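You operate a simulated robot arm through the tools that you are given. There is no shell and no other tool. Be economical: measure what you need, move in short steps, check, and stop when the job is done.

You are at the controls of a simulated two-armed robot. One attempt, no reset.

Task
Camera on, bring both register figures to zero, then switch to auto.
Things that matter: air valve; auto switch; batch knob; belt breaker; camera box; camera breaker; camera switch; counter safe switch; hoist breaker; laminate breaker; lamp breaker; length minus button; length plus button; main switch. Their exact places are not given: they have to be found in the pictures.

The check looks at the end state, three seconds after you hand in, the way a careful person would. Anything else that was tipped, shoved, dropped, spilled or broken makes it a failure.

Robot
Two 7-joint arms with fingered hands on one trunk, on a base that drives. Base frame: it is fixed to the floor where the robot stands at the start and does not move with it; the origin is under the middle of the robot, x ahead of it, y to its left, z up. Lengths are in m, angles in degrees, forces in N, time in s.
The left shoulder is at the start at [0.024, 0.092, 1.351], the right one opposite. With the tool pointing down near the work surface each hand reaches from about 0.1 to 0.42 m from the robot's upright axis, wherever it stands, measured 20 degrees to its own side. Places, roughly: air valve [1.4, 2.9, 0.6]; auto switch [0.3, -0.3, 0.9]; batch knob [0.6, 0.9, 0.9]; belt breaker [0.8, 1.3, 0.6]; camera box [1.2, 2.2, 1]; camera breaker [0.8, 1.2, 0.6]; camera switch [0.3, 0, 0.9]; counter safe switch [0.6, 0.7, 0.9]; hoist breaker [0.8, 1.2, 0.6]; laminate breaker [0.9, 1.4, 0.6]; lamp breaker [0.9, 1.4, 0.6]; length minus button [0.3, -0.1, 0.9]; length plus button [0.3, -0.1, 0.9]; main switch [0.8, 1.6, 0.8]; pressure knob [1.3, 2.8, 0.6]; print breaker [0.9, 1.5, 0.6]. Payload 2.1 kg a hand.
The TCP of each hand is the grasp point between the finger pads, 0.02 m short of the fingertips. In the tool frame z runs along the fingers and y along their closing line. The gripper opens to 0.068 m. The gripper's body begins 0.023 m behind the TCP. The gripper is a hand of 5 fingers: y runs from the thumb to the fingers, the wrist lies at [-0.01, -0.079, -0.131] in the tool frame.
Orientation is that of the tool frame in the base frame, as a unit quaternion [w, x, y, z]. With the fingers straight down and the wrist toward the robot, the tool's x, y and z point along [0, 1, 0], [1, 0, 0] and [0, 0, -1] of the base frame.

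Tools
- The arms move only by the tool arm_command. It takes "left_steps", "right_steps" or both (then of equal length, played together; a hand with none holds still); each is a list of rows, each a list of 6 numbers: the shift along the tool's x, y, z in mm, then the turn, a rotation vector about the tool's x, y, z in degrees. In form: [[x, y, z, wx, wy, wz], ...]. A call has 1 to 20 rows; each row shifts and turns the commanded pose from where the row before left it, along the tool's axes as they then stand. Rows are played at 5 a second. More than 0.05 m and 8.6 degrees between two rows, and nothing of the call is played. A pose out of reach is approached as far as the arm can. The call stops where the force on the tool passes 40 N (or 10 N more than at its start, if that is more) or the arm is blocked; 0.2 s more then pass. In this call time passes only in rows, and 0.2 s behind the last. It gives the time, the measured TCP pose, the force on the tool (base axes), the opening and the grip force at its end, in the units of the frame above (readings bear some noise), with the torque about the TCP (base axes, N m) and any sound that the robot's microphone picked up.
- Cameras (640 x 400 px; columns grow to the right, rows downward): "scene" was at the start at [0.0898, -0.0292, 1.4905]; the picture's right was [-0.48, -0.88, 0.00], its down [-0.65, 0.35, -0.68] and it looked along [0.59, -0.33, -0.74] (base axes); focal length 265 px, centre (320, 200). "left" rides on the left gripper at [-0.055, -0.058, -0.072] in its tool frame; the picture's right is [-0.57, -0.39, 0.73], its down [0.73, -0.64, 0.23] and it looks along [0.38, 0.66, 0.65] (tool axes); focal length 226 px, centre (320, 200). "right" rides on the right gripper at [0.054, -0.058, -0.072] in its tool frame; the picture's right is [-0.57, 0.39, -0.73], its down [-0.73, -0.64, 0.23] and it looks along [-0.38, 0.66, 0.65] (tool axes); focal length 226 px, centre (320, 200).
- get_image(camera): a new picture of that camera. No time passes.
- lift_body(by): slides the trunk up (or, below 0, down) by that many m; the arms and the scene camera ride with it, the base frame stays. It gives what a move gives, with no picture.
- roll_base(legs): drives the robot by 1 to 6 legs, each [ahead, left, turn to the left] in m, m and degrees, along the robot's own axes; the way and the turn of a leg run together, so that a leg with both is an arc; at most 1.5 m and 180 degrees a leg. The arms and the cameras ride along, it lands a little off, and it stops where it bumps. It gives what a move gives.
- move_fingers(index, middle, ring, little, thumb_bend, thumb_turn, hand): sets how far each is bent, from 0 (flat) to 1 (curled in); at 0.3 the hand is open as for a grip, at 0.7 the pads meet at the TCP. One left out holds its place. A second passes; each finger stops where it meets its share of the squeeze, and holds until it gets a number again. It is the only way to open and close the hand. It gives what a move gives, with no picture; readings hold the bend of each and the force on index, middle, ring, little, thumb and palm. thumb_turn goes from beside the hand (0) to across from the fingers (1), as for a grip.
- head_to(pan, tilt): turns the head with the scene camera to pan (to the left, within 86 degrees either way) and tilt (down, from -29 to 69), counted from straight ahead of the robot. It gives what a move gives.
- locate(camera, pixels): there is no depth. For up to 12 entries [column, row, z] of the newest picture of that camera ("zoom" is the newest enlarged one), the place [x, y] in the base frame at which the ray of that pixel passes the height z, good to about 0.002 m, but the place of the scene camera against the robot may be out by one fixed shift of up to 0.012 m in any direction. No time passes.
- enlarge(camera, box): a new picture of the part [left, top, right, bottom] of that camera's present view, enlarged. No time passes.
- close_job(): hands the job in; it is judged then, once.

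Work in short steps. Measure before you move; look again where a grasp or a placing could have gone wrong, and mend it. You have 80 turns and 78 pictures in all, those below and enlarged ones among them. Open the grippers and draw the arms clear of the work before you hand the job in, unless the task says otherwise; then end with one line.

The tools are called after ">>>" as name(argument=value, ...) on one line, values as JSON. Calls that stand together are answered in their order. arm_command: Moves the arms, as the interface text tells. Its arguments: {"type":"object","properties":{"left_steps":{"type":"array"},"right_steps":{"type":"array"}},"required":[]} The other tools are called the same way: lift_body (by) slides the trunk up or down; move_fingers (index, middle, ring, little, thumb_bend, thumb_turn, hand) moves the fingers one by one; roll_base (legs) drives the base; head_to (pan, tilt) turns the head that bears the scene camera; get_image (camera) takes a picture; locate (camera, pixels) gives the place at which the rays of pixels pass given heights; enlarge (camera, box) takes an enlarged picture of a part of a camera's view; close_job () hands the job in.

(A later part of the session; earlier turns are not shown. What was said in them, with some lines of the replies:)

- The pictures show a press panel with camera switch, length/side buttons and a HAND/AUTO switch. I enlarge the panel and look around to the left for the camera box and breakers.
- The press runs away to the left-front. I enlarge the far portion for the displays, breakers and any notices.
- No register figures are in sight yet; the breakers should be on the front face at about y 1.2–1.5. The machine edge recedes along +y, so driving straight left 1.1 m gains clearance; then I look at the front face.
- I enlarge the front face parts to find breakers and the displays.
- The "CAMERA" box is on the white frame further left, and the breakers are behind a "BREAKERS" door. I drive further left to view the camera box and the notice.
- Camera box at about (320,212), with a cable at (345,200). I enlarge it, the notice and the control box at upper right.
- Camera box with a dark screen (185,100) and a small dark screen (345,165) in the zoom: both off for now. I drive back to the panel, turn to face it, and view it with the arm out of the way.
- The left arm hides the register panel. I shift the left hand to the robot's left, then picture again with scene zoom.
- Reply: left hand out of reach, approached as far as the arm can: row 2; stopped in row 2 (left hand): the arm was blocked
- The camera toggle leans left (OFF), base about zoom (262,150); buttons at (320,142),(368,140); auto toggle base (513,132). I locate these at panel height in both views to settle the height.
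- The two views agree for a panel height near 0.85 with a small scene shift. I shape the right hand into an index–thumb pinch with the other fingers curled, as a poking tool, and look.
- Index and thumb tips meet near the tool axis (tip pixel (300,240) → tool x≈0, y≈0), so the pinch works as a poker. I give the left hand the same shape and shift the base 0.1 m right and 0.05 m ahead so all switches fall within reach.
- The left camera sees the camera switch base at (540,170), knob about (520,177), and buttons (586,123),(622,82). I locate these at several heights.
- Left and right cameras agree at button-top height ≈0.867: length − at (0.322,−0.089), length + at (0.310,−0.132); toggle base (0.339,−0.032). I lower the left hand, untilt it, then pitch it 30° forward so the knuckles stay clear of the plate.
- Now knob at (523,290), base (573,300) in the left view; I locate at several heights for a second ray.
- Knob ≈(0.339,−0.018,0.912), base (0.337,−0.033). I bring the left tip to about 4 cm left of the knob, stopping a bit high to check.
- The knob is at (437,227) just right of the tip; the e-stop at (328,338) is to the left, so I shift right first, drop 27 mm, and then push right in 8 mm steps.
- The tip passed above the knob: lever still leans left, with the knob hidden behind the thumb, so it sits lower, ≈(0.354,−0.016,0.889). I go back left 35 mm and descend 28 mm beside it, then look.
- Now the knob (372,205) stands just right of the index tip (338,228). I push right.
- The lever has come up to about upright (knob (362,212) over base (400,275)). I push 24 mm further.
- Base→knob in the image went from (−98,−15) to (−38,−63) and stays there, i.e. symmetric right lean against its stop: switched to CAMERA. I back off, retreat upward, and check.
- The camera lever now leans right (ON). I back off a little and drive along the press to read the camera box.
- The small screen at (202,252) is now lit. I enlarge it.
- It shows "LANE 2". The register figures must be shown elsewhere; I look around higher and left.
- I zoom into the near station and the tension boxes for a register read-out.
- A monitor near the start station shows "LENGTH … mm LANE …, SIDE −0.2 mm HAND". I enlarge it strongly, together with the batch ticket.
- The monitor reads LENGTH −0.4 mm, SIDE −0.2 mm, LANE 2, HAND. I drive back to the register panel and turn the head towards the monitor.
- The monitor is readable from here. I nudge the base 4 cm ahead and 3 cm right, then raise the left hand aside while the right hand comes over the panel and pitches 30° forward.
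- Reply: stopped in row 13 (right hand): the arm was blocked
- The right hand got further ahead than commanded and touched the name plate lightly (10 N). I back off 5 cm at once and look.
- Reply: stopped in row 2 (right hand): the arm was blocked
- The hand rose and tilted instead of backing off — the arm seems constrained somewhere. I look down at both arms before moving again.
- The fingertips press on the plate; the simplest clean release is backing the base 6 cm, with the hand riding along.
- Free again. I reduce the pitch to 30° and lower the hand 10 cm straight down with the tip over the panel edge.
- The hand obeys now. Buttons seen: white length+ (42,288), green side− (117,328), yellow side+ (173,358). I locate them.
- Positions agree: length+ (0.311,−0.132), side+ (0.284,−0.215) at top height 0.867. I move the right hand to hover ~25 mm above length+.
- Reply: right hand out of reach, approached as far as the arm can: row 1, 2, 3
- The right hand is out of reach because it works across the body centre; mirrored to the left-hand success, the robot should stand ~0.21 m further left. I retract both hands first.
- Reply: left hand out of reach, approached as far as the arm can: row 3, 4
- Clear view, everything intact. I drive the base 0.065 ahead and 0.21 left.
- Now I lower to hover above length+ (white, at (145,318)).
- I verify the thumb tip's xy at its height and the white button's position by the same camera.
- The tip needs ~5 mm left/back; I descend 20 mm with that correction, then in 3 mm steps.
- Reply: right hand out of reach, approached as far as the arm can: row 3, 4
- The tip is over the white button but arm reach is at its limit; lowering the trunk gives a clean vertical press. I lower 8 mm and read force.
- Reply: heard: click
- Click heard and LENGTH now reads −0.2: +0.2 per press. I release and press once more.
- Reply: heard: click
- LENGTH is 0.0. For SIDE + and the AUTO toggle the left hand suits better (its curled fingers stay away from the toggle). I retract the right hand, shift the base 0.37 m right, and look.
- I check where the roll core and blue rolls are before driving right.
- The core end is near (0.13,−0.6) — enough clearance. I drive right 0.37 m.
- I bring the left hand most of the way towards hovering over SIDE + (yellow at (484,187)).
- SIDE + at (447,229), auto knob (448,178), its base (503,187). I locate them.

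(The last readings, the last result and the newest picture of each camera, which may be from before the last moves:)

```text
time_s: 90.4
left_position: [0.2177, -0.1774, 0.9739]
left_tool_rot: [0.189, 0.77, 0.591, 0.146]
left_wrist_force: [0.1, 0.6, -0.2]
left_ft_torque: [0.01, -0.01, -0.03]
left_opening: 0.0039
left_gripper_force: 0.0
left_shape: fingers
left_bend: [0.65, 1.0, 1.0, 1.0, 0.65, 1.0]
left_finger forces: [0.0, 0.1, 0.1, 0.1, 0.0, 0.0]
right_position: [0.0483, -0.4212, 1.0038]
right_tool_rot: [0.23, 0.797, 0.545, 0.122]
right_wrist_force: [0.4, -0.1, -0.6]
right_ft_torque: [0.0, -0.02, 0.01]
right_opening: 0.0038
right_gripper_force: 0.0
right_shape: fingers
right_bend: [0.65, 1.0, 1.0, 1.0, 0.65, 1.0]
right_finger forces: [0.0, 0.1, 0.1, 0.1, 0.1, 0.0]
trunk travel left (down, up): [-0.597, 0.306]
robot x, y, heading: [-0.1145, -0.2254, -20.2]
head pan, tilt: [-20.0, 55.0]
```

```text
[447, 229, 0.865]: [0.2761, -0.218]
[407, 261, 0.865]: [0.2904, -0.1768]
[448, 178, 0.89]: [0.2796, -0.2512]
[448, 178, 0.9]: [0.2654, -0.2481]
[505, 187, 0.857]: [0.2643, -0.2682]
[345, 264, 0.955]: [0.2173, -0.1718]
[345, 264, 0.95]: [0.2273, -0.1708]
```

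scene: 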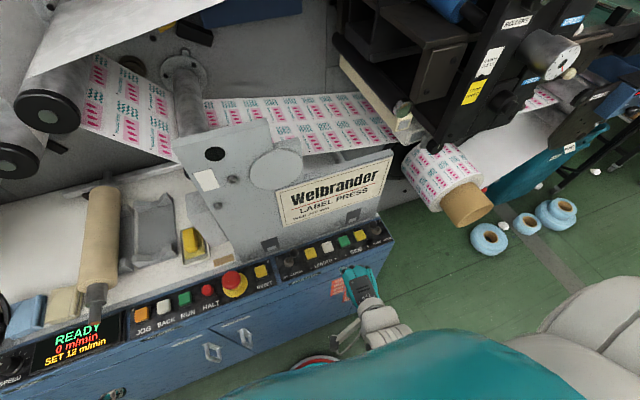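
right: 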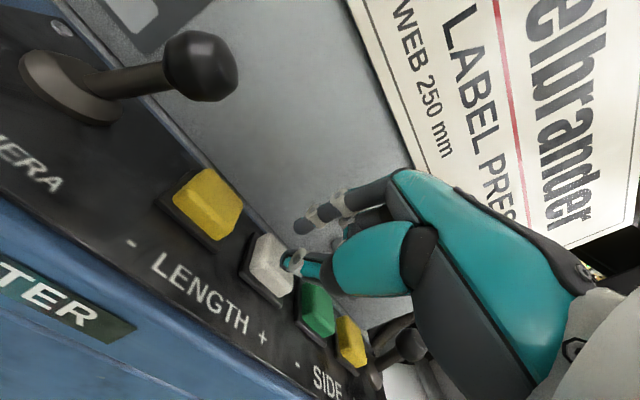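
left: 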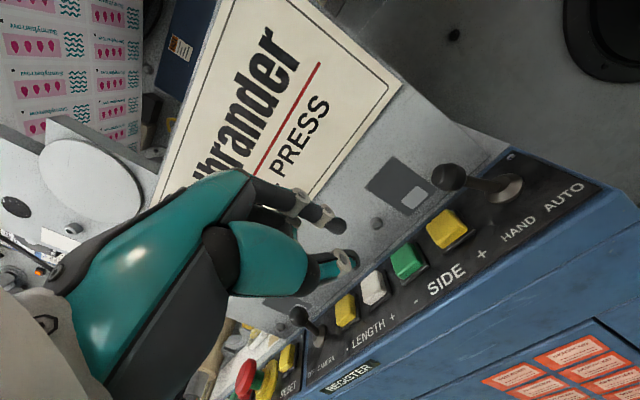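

I go to the hover above SIDE +, biased 3 mm left away from the toggle knob.

>>> arm_command(left_steps=[[-8.7, 10.7, 29, 0, 0, 0], [-8.7, 10.7, 29, 0, 0, 0], [-8.7, 10.7, 26, 0, 0, 0]])

>>> get_image(camera="left")

```text
time_s: 91.2
left_position: [0.2781, -0.2196, 0.916]
left_tool_rot: [0.19, 0.77, 0.591, 0.147]
left_wrist_force: [-1.0, 0.6, 0.0]
left_ft_torque: [0.01, -0.01, 0.0]
left_opening: 0.004
left_gripper_force: 0.1
left_shape: fingers
left_bend: [0.65, 1.0, 1.0, 1.0, 0.65, 1.0]
left_finger forces: [0.0, 0.0, 0.0, 0.1, 0.0, 0.0]
right_position: [0.0478, -0.4205, 1.004]
right_tool_rot: [0.231, 0.797, 0.544, 0.122]
right_wrist_force: [0.3, -0.2, 0.1]
right_ft_torque: [-0.02, -0.02, 0.02]
right_opening: 0.0037
right_gripper_force: 0.0
right_shape: fingers
right_bend: [0.65, 1.0, 1.0, 1.0, 0.65, 1.0]
right_finger forces: [0.1, 0.1, 0.0, 0.0, 0.0, 0.0]
trunk travel left (down, up): [-0.597, 0.306]
robot x, y, heading: [-0.116, -0.2255, -20.1]
head pan, tilt: [-20.0, 55.0]
```

```text
20 pictures are left
```

left: 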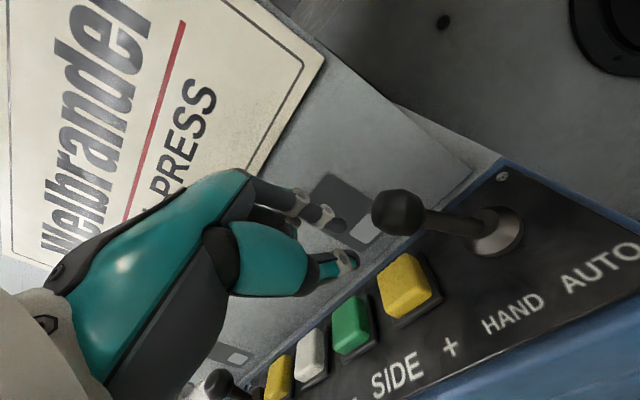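

I verify button and tip once more before pressing.

>>> locate(camera="left", pixels=[[405, 283, 0.865], [405, 283, 0.86], [348, 264, 0.894], [348, 264, 0.889], [352, 322, 0.865], [395, 212, 0.89], [395, 212, 0.9]])

```text
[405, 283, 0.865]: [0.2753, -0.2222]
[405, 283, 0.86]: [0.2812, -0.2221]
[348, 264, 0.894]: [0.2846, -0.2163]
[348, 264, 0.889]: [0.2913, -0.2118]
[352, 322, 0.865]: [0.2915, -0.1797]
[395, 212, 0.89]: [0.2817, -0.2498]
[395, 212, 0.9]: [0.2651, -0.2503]
```

The tip (0.282,−0.217) is over the button (0.278,−0.221). I lower the trunk 22 mm, then 8 mm to press, then lift.

>>> lift_body(by=-0.022)

>>> lift_body(by=-0.008)

>>> get_image(camera="left")

```text
time_s: 91.8
left_position: [0.2781, -0.2197, 0.894]
left_tool_rot: [0.19, 0.77, 0.592, 0.146]
left_wrist_force: [0.0, 0.2, 0.6]
left_ft_torque: [-0.02, 0.0, 0.0]
left_opening: 0.004
left_gripper_force: 0.0
left_shape: fingers
left_bend: [0.65, 1.0, 1.0, 1.0, 0.65, 1.0]
left_finger forces: [0.0, 0.0, 0.0, 0.0, 0.1, 0.0]
right_position: [0.0488, -0.4205, 0.9824]
right_tool_rot: [0.23, 0.797, 0.545, 0.123]
right_wrist_force: [0.2, 0.4, -0.3]
right_ft_torque: [0.02, 0.02, 0.01]
right_opening: 0.0035
right_gripper_force: 0.1
right_shape: fingers
right_bend: [0.65, 1.0, 1.0, 1.0, 0.65, 1.0]
right_finger forces: [0.0, 0.1, 0.0, 0.0, 0.0, 0.0]
trunk travel left (down, up): [-0.575, 0.328]
robot x, y, heading: [-0.1151, -0.2243, -20.1]
head pan, tilt: [-20.0, 55.0]
```

```text
time_s: 92.4
left_position: [0.2778, -0.2195, 0.886]
left_tool_rot: [0.189, 0.77, 0.591, 0.146]
left_wrist_force: [-0.1, 0.7, 1.2]
left_ft_torque: [0.02, 0.02, 0.0]
left_opening: 0.0021
left_gripper_force: 1.2
left_shape: fingers
left_bend: [0.65, 1.0, 1.0, 1.0, 0.67, 1.0]
left_finger forces: [0.0, 0.1, 0.0, 0.0, 1.9, 0.0]
right_position: [0.0481, -0.4212, 0.9746]
right_tool_rot: [0.229, 0.797, 0.545, 0.123]
right_wrist_force: [0.2, 0.9, 0.9]
right_ft_torque: [0.0, 0.01, 0.01]
right_opening: 0.0036
right_gripper_force: 0.1
right_shape: fingers
right_bend: [0.65, 1.0, 1.0, 1.0, 0.65, 1.0]
right_finger forces: [0.0, 0.0, 0.0, 0.1, 0.0, 0.0]
trunk travel left (down, up): [-0.567, 0.336]
robot x, y, heading: [-0.1149, -0.2231, -19.9]
head pan, tilt: [-20.0, 55.0]
heard: click
```

```text
19 pictures are left
```

left: 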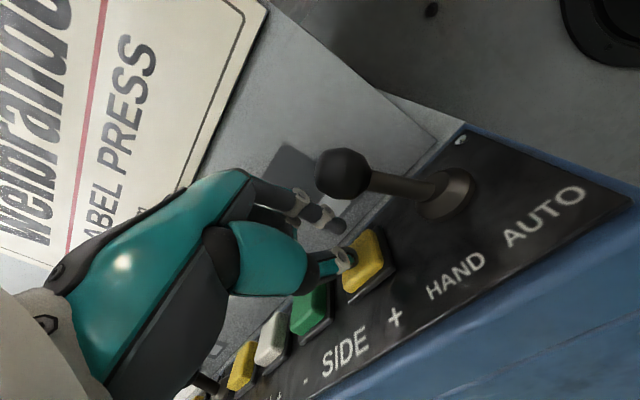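

Click heard. I lift 20 mm and read the monitor.

>>> lift_body(by=0.02)

>>> head_to(pan=-5, tilt=10)

>>> get_image(camera="scene")

```text
time_s: 93.1
left_position: [0.2783, -0.2207, 0.9065]
left_tool_rot: [0.189, 0.769, 0.592, 0.146]
left_wrist_force: [0.2, 0.5, -0.4]
left_ft_torque: [0.02, 0.04, -0.02]
left_opening: 0.0034
left_gripper_force: 0.0
left_shape: fingers
left_bend: [0.65, 1.0, 1.0, 1.0, 0.65, 1.0]
left_finger forces: [0.1, 0.0, 0.1, 0.1, 0.0, 0.0]
right_position: [0.0482, -0.4203, 0.9932]
right_tool_rot: [0.23, 0.798, 0.544, 0.122]
right_wrist_force: [-0.5, -0.4, 0.4]
right_ft_torque: [0.0, -0.04, -0.03]
right_opening: 0.0035
right_gripper_force: 0.1
right_shape: fingers
right_bend: [0.65, 1.0, 1.0, 1.0, 0.65, 1.0]
right_finger forces: [0.0, 0.0, 0.0, 0.0, 0.0, 0.0]
trunk travel left (down, up): [-0.587, 0.316]
robot x, y, heading: [-0.1154, -0.2221, -20.3]
head pan, tilt: [-20.0, 55.0]
```

```text
time_s: 94.2
left_position: [0.279, -0.2197, 0.906]
left_tool_rot: [0.19, 0.77, 0.591, 0.146]
left_wrist_force: [0.7, -0.1, 0.7]
left_ft_torque: [0.03, 0.01, 0.01]
left_opening: 0.0034
left_gripper_force: 0.0
left_shape: fingers
left_bend: [0.65, 1.0, 1.0, 1.0, 0.65, 1.0]
left_finger forces: [0.1, 0.1, 0.2, 0.1, 0.1, 0.0]
right_position: [0.0479, -0.4195, 0.9934]
right_tool_rot: [0.23, 0.797, 0.545, 0.123]
right_wrist_force: [0.3, 0.0, -0.5]
right_ft_torque: [-0.03, 0.0, -0.02]
right_opening: 0.0035
right_gripper_force: 0.1
right_shape: fingers
right_bend: [0.65, 1.0, 1.0, 1.0, 0.65, 1.0]
right_finger forces: [0.1, 0.0, 0.1, 0.0, 0.0, 0.0]
trunk travel left (down, up): [-0.587, 0.316]
robot x, y, heading: [-0.1162, -0.2245, -19.8]
head pan, tilt: [-5.0, 10.0]
```

```text
18 pictures are left
```

scene: 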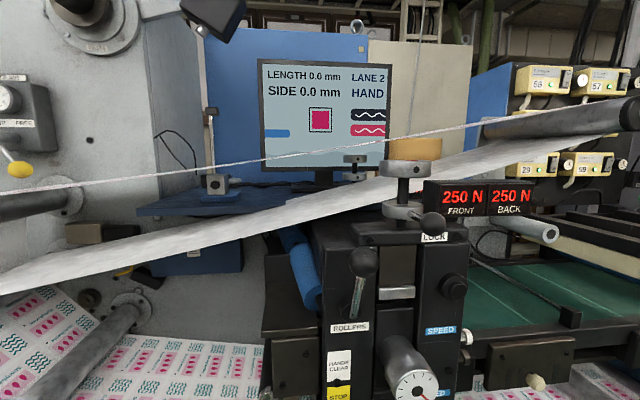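

Both figures read 0.0. The hand is already just left of the auto knob at the height that worked before, so I push right 40 mm.

>>> arm_command(left_steps=[[-8, 0, 0, 0, 0, 0], [-8, 0, 0, 0, 0, 0], [-8, 0, 0, 0, 0, 0], [-8, 0, 0, 0, 0, 0], [-8, 0, 0, 0, 0, 0]])

>>> get_image(camera="left")

```text
time_s: 95.4
left_position: [0.2668, -0.2574, 0.9084]
left_tool_rot: [0.189, 0.77, 0.592, 0.147]
left_wrist_force: [0.7, 0.7, 1.1]
left_ft_torque: [-0.03, -0.03, 0.0]
left_opening: 0.0058
left_gripper_force: 0.6
left_shape: fingers
left_bend: [0.63, 1.0, 1.0, 1.0, 0.65, 1.0]
left_finger forces: [1.1, 0.0, 0.0, 0.1, 0.5, 0.1]
right_position: [0.0486, -0.4198, 0.9943]
right_tool_rot: [0.229, 0.797, 0.545, 0.122]
right_wrist_force: [-0.6, -0.2, 0.6]
right_ft_torque: [-0.03, 0.02, 0.0]
right_opening: 0.0035
right_gripper_force: 0.0
right_shape: fingers
right_bend: [0.65, 1.0, 1.0, 1.0, 0.65, 1.0]
right_finger forces: [0.1, 0.0, 0.0, 0.1, 0.0, 0.0]
trunk travel left (down, up): [-0.587, 0.316]
robot x, y, heading: [-0.1119, -0.2307, -20.1]
head pan, tilt: [-5.0, 10.0]
```

```text
17 pictures are left
```

left: 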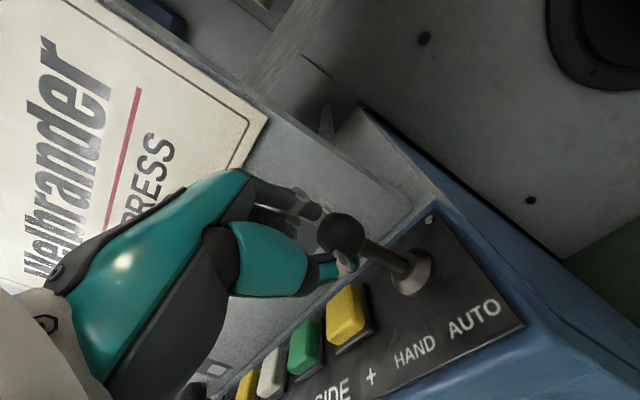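

The lever is about upright (base→knob (−70,−35)). I push 16 mm more.

>>> arm_command(left_steps=[[-8, 0, 0, 0, 0, 0], [-8, 0, 0, 0, 0, 0]])

>>> get_image(camera="left")

```text
time_s: 96.0
left_position: [0.2619, -0.272, 0.9083]
left_tool_rot: [0.189, 0.77, 0.591, 0.146]
left_wrist_force: [0.7, 0.6, 0.2]
left_ft_torque: [0.05, 0.03, 0.01]
left_opening: 0.0047
left_gripper_force: 0.1
left_shape: fingers
left_bend: [0.65, 1.0, 1.0, 1.0, 0.64, 1.0]
left_finger forces: [0.2, 0.0, 0.0, 0.1, 1.1, 0.0]
left hand out of reach, approached as far as the arm can: row 2
right_position: [0.0486, -0.4213, 0.9929]
right_tool_rot: [0.23, 0.797, 0.545, 0.122]
right_wrist_force: [0.1, -0.2, 0.8]
right_ft_torque: [0.02, -0.01, -0.02]
right_opening: 0.0039
right_gripper_force: 0.0
right_shape: fingers
right_bend: [0.65, 1.0, 1.0, 1.0, 0.65, 1.0]
right_finger forces: [0.0, 0.0, 0.1, 0.0, 0.1, 0.1]
trunk travel left (down, up): [-0.587, 0.316]
robot x, y, heading: [-0.1154, -0.2276, -19.9]
head pan, tilt: [-5.0, 10.0]
```

```text
16 pictures are left
```

left: 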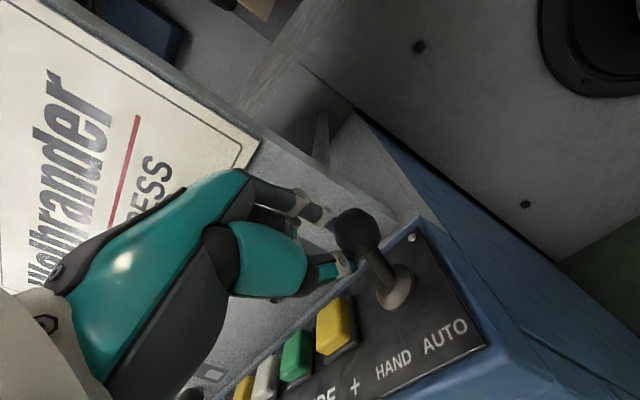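

Base→knob is now (−38,−58), same as the camera switch in its ON lean. I back off and retreat, then check the monitor.

>>> arm_command(left_steps=[[10, 0, 0, 0, 0, 0], [0, 0, -40, 0, 0, 0], [0, -10, -40, 0, 0, 0], [0, -15, -40, 0, 0, 0]])

>>> get_image(camera="scene")

>>> get_image(camera="left")

```text
time_s: 96.7
left_position: [0.3101, -0.2621, 1.0055]
left_tool_rot: [0.246, 0.753, 0.575, 0.204]
left_wrist_force: [-49.1, 8.3, 0.7]
left_ft_torque: [-0.12, -0.63, 0.08]
left_opening: 0.0
left_gripper_force: 25.2
left_shape: fingers
left_bend: [0.7, 1.0, 1.0, 1.0, 0.6, 1.0]
left_finger forces: [25.1, 16.3, 7.5, 0.1, 0.0, 0.0]
right_position: [0.0416, -0.4198, 0.9961]
right_tool_rot: [0.233, 0.796, 0.544, 0.125]
right_wrist_force: [0.7, 0.4, 0.3]
right_ft_torque: [0.0, -0.03, 0.01]
right_opening: 0.0036
right_gripper_force: 0.1
right_shape: fingers
right_bend: [0.65, 1.0, 1.0, 1.0, 0.65, 1.0]
right_finger forces: [0.0, 0.1, 0.0, 0.0, 0.0, 0.0]
trunk travel left (down, up): [-0.587, 0.316]
robot x, y, heading: [-0.1153, -0.2245, -19.8]
head pan, tilt: [-5.0, 10.0]
stopped in row 3 (left hand): the force on the tool passed its limit at 161 N (the readings are from after the stop); the commanded pose is now the measured one
```

```text
15 pictures are left
```

scene: 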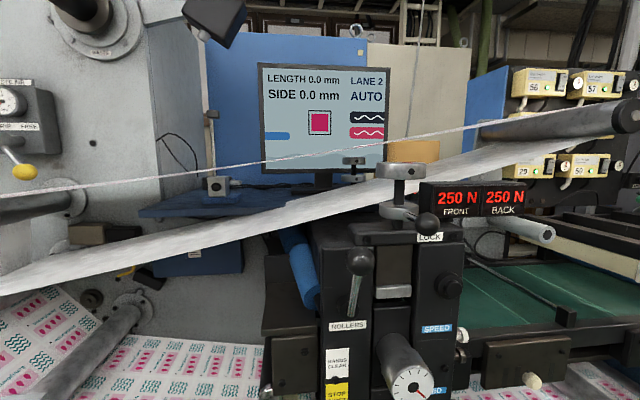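

```text
14 pictures are left
```

left: 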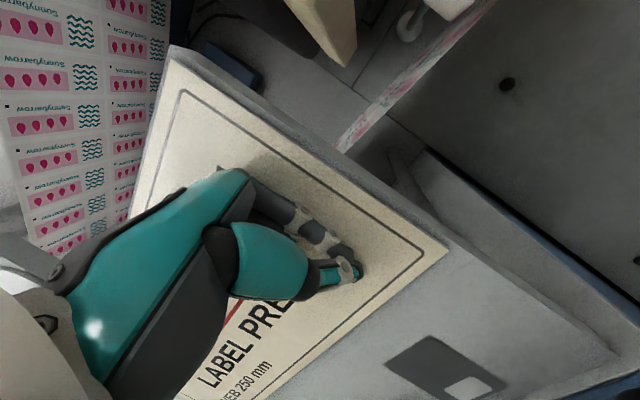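

Monitor: LENGTH 0.0, SIDE 0.0, AUTO. But the retreating arm swung against the name plate; I back the base straight off to release it.

>>> roll_base(legs=[[-0.2, 0, 0]])

>>> head_to(pan=10, tilt=45)

>>> get_image(camera="scene")

```text
time_s: 98.3
left_position: [0.1283, -0.1947, 1.0022]
left_tool_rot: [0.246, 0.754, 0.575, 0.203]
left_wrist_force: [0.0, -0.7, 0.3]
left_ft_torque: [-0.01, -0.01, 0.0]
left_opening: 0.0037
left_gripper_force: 0.0
left_shape: fingers
left_bend: [0.65, 1.0, 1.0, 1.0, 0.65, 1.0]
left_finger forces: [0.1, 0.0, 0.0, 0.1, 0.0, 0.1]
right_position: [-0.1415, -0.3525, 0.9937]
right_tool_rot: [0.23, 0.798, 0.544, 0.121]
right_wrist_force: [-0.7, -1.1, -0.4]
right_ft_torque: [0.0, 0.04, -0.01]
right_opening: 0.0036
right_gripper_force: 0.1
right_shape: fingers
right_bend: [0.65, 1.0, 1.0, 1.0, 0.65, 1.0]
right_finger forces: [0.1, 0.0, 0.0, 0.0, 0.0, 0.0]
trunk travel left (down, up): [-0.587, 0.316]
robot x, y, heading: [-0.3029, -0.1604, -20.1]
head pan, tilt: [-5.0, 10.0]
```

```text
time_s: 99.3
left_position: [0.1288, -0.1958, 1.0024]
left_tool_rot: [0.245, 0.754, 0.574, 0.203]
left_wrist_force: [-1.0, -0.8, 0.3]
left_ft_torque: [0.0, 0.04, 0.0]
left_opening: 0.0038
left_gripper_force: 0.1
left_shape: fingers
left_bend: [0.65, 1.0, 1.0, 1.0, 0.65, 1.0]
left_finger forces: [0.0, 0.0, 0.1, 0.0, 0.0, 0.0]
right_position: [-0.1402, -0.3519, 0.9947]
right_tool_rot: [0.23, 0.798, 0.544, 0.122]
right_wrist_force: [-0.1, 0.3, 0.8]
right_ft_torque: [0.02, -0.01, -0.01]
right_opening: 0.0037
right_gripper_force: 0.1
right_shape: fingers
right_bend: [0.65, 1.0, 1.0, 1.0, 0.65, 1.0]
right_finger forces: [0.0, 0.0, 0.0, 0.0, 0.1, 0.0]
trunk travel left (down, up): [-0.587, 0.316]
robot x, y, heading: [-0.3023, -0.1545, -20.3]
head pan, tilt: [10.0, 45.0]
```

```text
13 pictures are left
```

scene: 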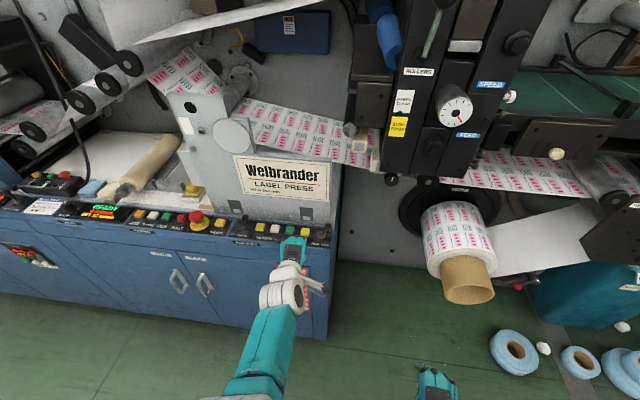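

Hands are clear and all looks in place. I open both hands and check panel, press display and monitor by zoom.

>>> move_fingers(hand="left", index=0.3, middle=0.3, ring=0.3, little=0.3, thumb_bend=0.3)

>>> move_fingers(hand="right", index=0.3, middle=0.3, ring=0.3, little=0.3, thumb_bend=0.3)

>>> enlarge(camera="scene", box=[200, 150, 360, 250])

>>> enlarge(camera="scene", box=[60, 160, 220, 260])

>>> head_to(pan=-5, tilt=10)

>>> get_image(camera="scene")

```text
time_s: 100.3
left_position: [0.1281, -0.1952, 1.0033]
left_tool_rot: [0.245, 0.754, 0.574, 0.203]
left_wrist_force: [-0.2, -0.3, 0.4]
left_ft_torque: [0.03, 0.0, 0.01]
left_opening: 0.0623
left_gripper_force: 0.0
left_shape: fingers
left_bend: [0.3, 0.3, 0.3, 0.3, 0.3, 0.98]
left_finger forces: [0.1, 0.0, 0.1, 0.0, 0.0, 0.0]
right_position: [-0.1411, -0.3517, 0.9944]
right_tool_rot: [0.23, 0.797, 0.544, 0.122]
right_wrist_force: [-1.3, -0.8, 0.1]
right_ft_torque: [0.0, 0.02, -0.03]
right_opening: 0.0034
right_gripper_force: 0.0
right_shape: fingers
right_bend: [0.65, 1.0, 1.0, 1.0, 0.65, 1.0]
right_finger forces: [0.1, 0.0, 0.0, 0.0, 0.0, 0.1]
trunk travel left (down, up): [-0.587, 0.316]
robot x, y, heading: [-0.3018, -0.1609, -19.9]
head pan, tilt: [10.0, 45.0]
```

```text
time_s: 101.3
left_position: [0.1294, -0.1953, 1.0037]
left_tool_rot: [0.245, 0.754, 0.574, 0.203]
left_wrist_force: [0.0, 0.1, -0.8]
left_ft_torque: [-0.01, -0.02, -0.01]
left_opening: 0.062
left_gripper_force: 0.0
left_shape: fingers
left_bend: [0.3, 0.3, 0.3, 0.3, 0.3, 0.98]
left_finger forces: [0.1, 0.0, 0.0, 0.1, 0.1, 0.0]
right_position: [-0.1412, -0.3526, 0.9942]
right_tool_rot: [0.23, 0.797, 0.545, 0.122]
right_wrist_force: [-0.8, -0.5, 0.1]
right_ft_torque: [-0.01, 0.02, 0.03]
right_opening: 0.0622
right_gripper_force: 0.1
right_shape: fingers
right_bend: [0.3, 0.3, 0.3, 0.3, 0.3, 0.98]
right_finger forces: [0.1, 0.0, 0.1, 0.0, 0.0, 0.0]
trunk travel left (down, up): [-0.587, 0.316]
robot x, y, heading: [-0.3034, -0.1573, -19.9]
head pan, tilt: [10.0, 45.0]
```

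```text
4.00 times, centred on (280, 200) of scene
```

zoom: 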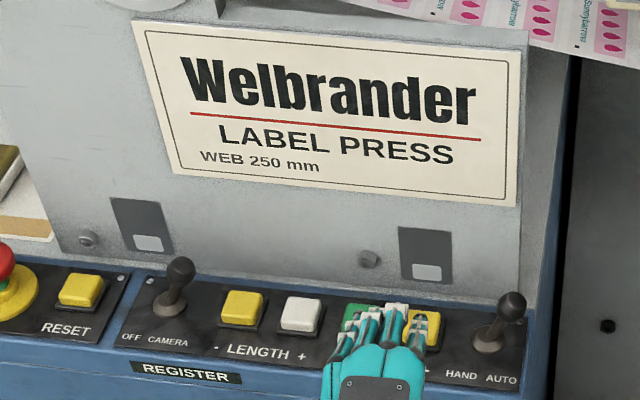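

```text
4.00 times, centred on (140, 210) of scene
```

zoom: 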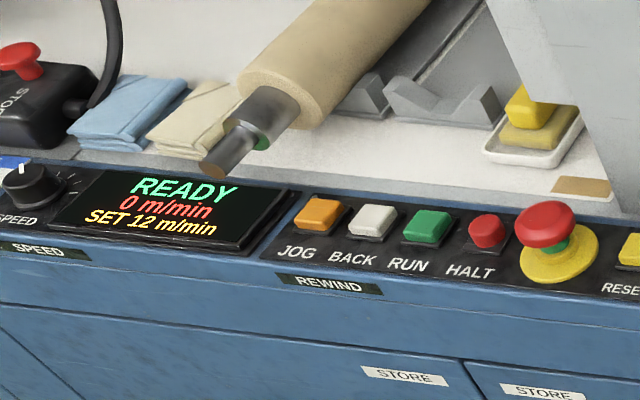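

```text
time_s: 102.3
left_position: [0.1285, -0.1947, 1.0017]
left_tool_rot: [0.245, 0.754, 0.574, 0.203]
left_wrist_force: [0.2, 0.3, 0.1]
left_ft_torque: [0.0, 0.0, 0.0]
left_opening: 0.0621
left_gripper_force: 0.2
left_shape: fingers
left_bend: [0.3, 0.3, 0.3, 0.3, 0.3, 0.98]
left_finger forces: [0.0, 0.0, 0.0, 0.0, 0.0, 0.0]
right_position: [-0.1415, -0.3523, 0.9929]
right_tool_rot: [0.231, 0.797, 0.544, 0.122]
right_wrist_force: [0.0, 0.0, -0.6]
right_ft_torque: [0.01, 0.0, -0.01]
right_opening: 0.062
right_gripper_force: 0.1
right_shape: fingers
right_bend: [0.3, 0.3, 0.3, 0.3, 0.3, 0.98]
right_finger forces: [0.0, 0.0, 0.0, 0.0, 0.1, 0.0]
trunk travel left (down, up): [-0.587, 0.316]
robot x, y, heading: [-0.3043, -0.1588, -20.2]
head pan, tilt: [-5.0, 10.0]
```

```text
10 pictures are left
```

scene: 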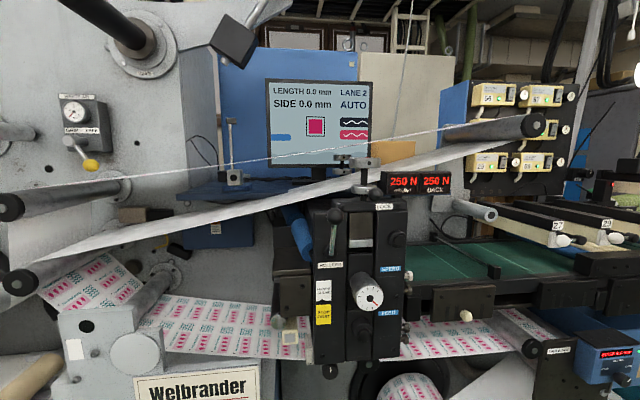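

Both toggles lean to CAMERA and AUTO, the monitor reads 0.0 / 0.0 AUTO, and the hands are open and clear. I hand in.

>>> close_job()

```text
The job is handed in.
```

The camera is on, LENGTH and SIDE both read 0.0 mm, and the press is switched to AUTO. The arms bumped the Welbrander name plate twice: about 10 N with the right hand, and a 161 N peak with the left hand on the last retreat. The plate looked undamaged in the closing pictures. The batch ticket says LANE 3, but the camera shows LANE 2. I left it there because the task did not ask for a lane change.
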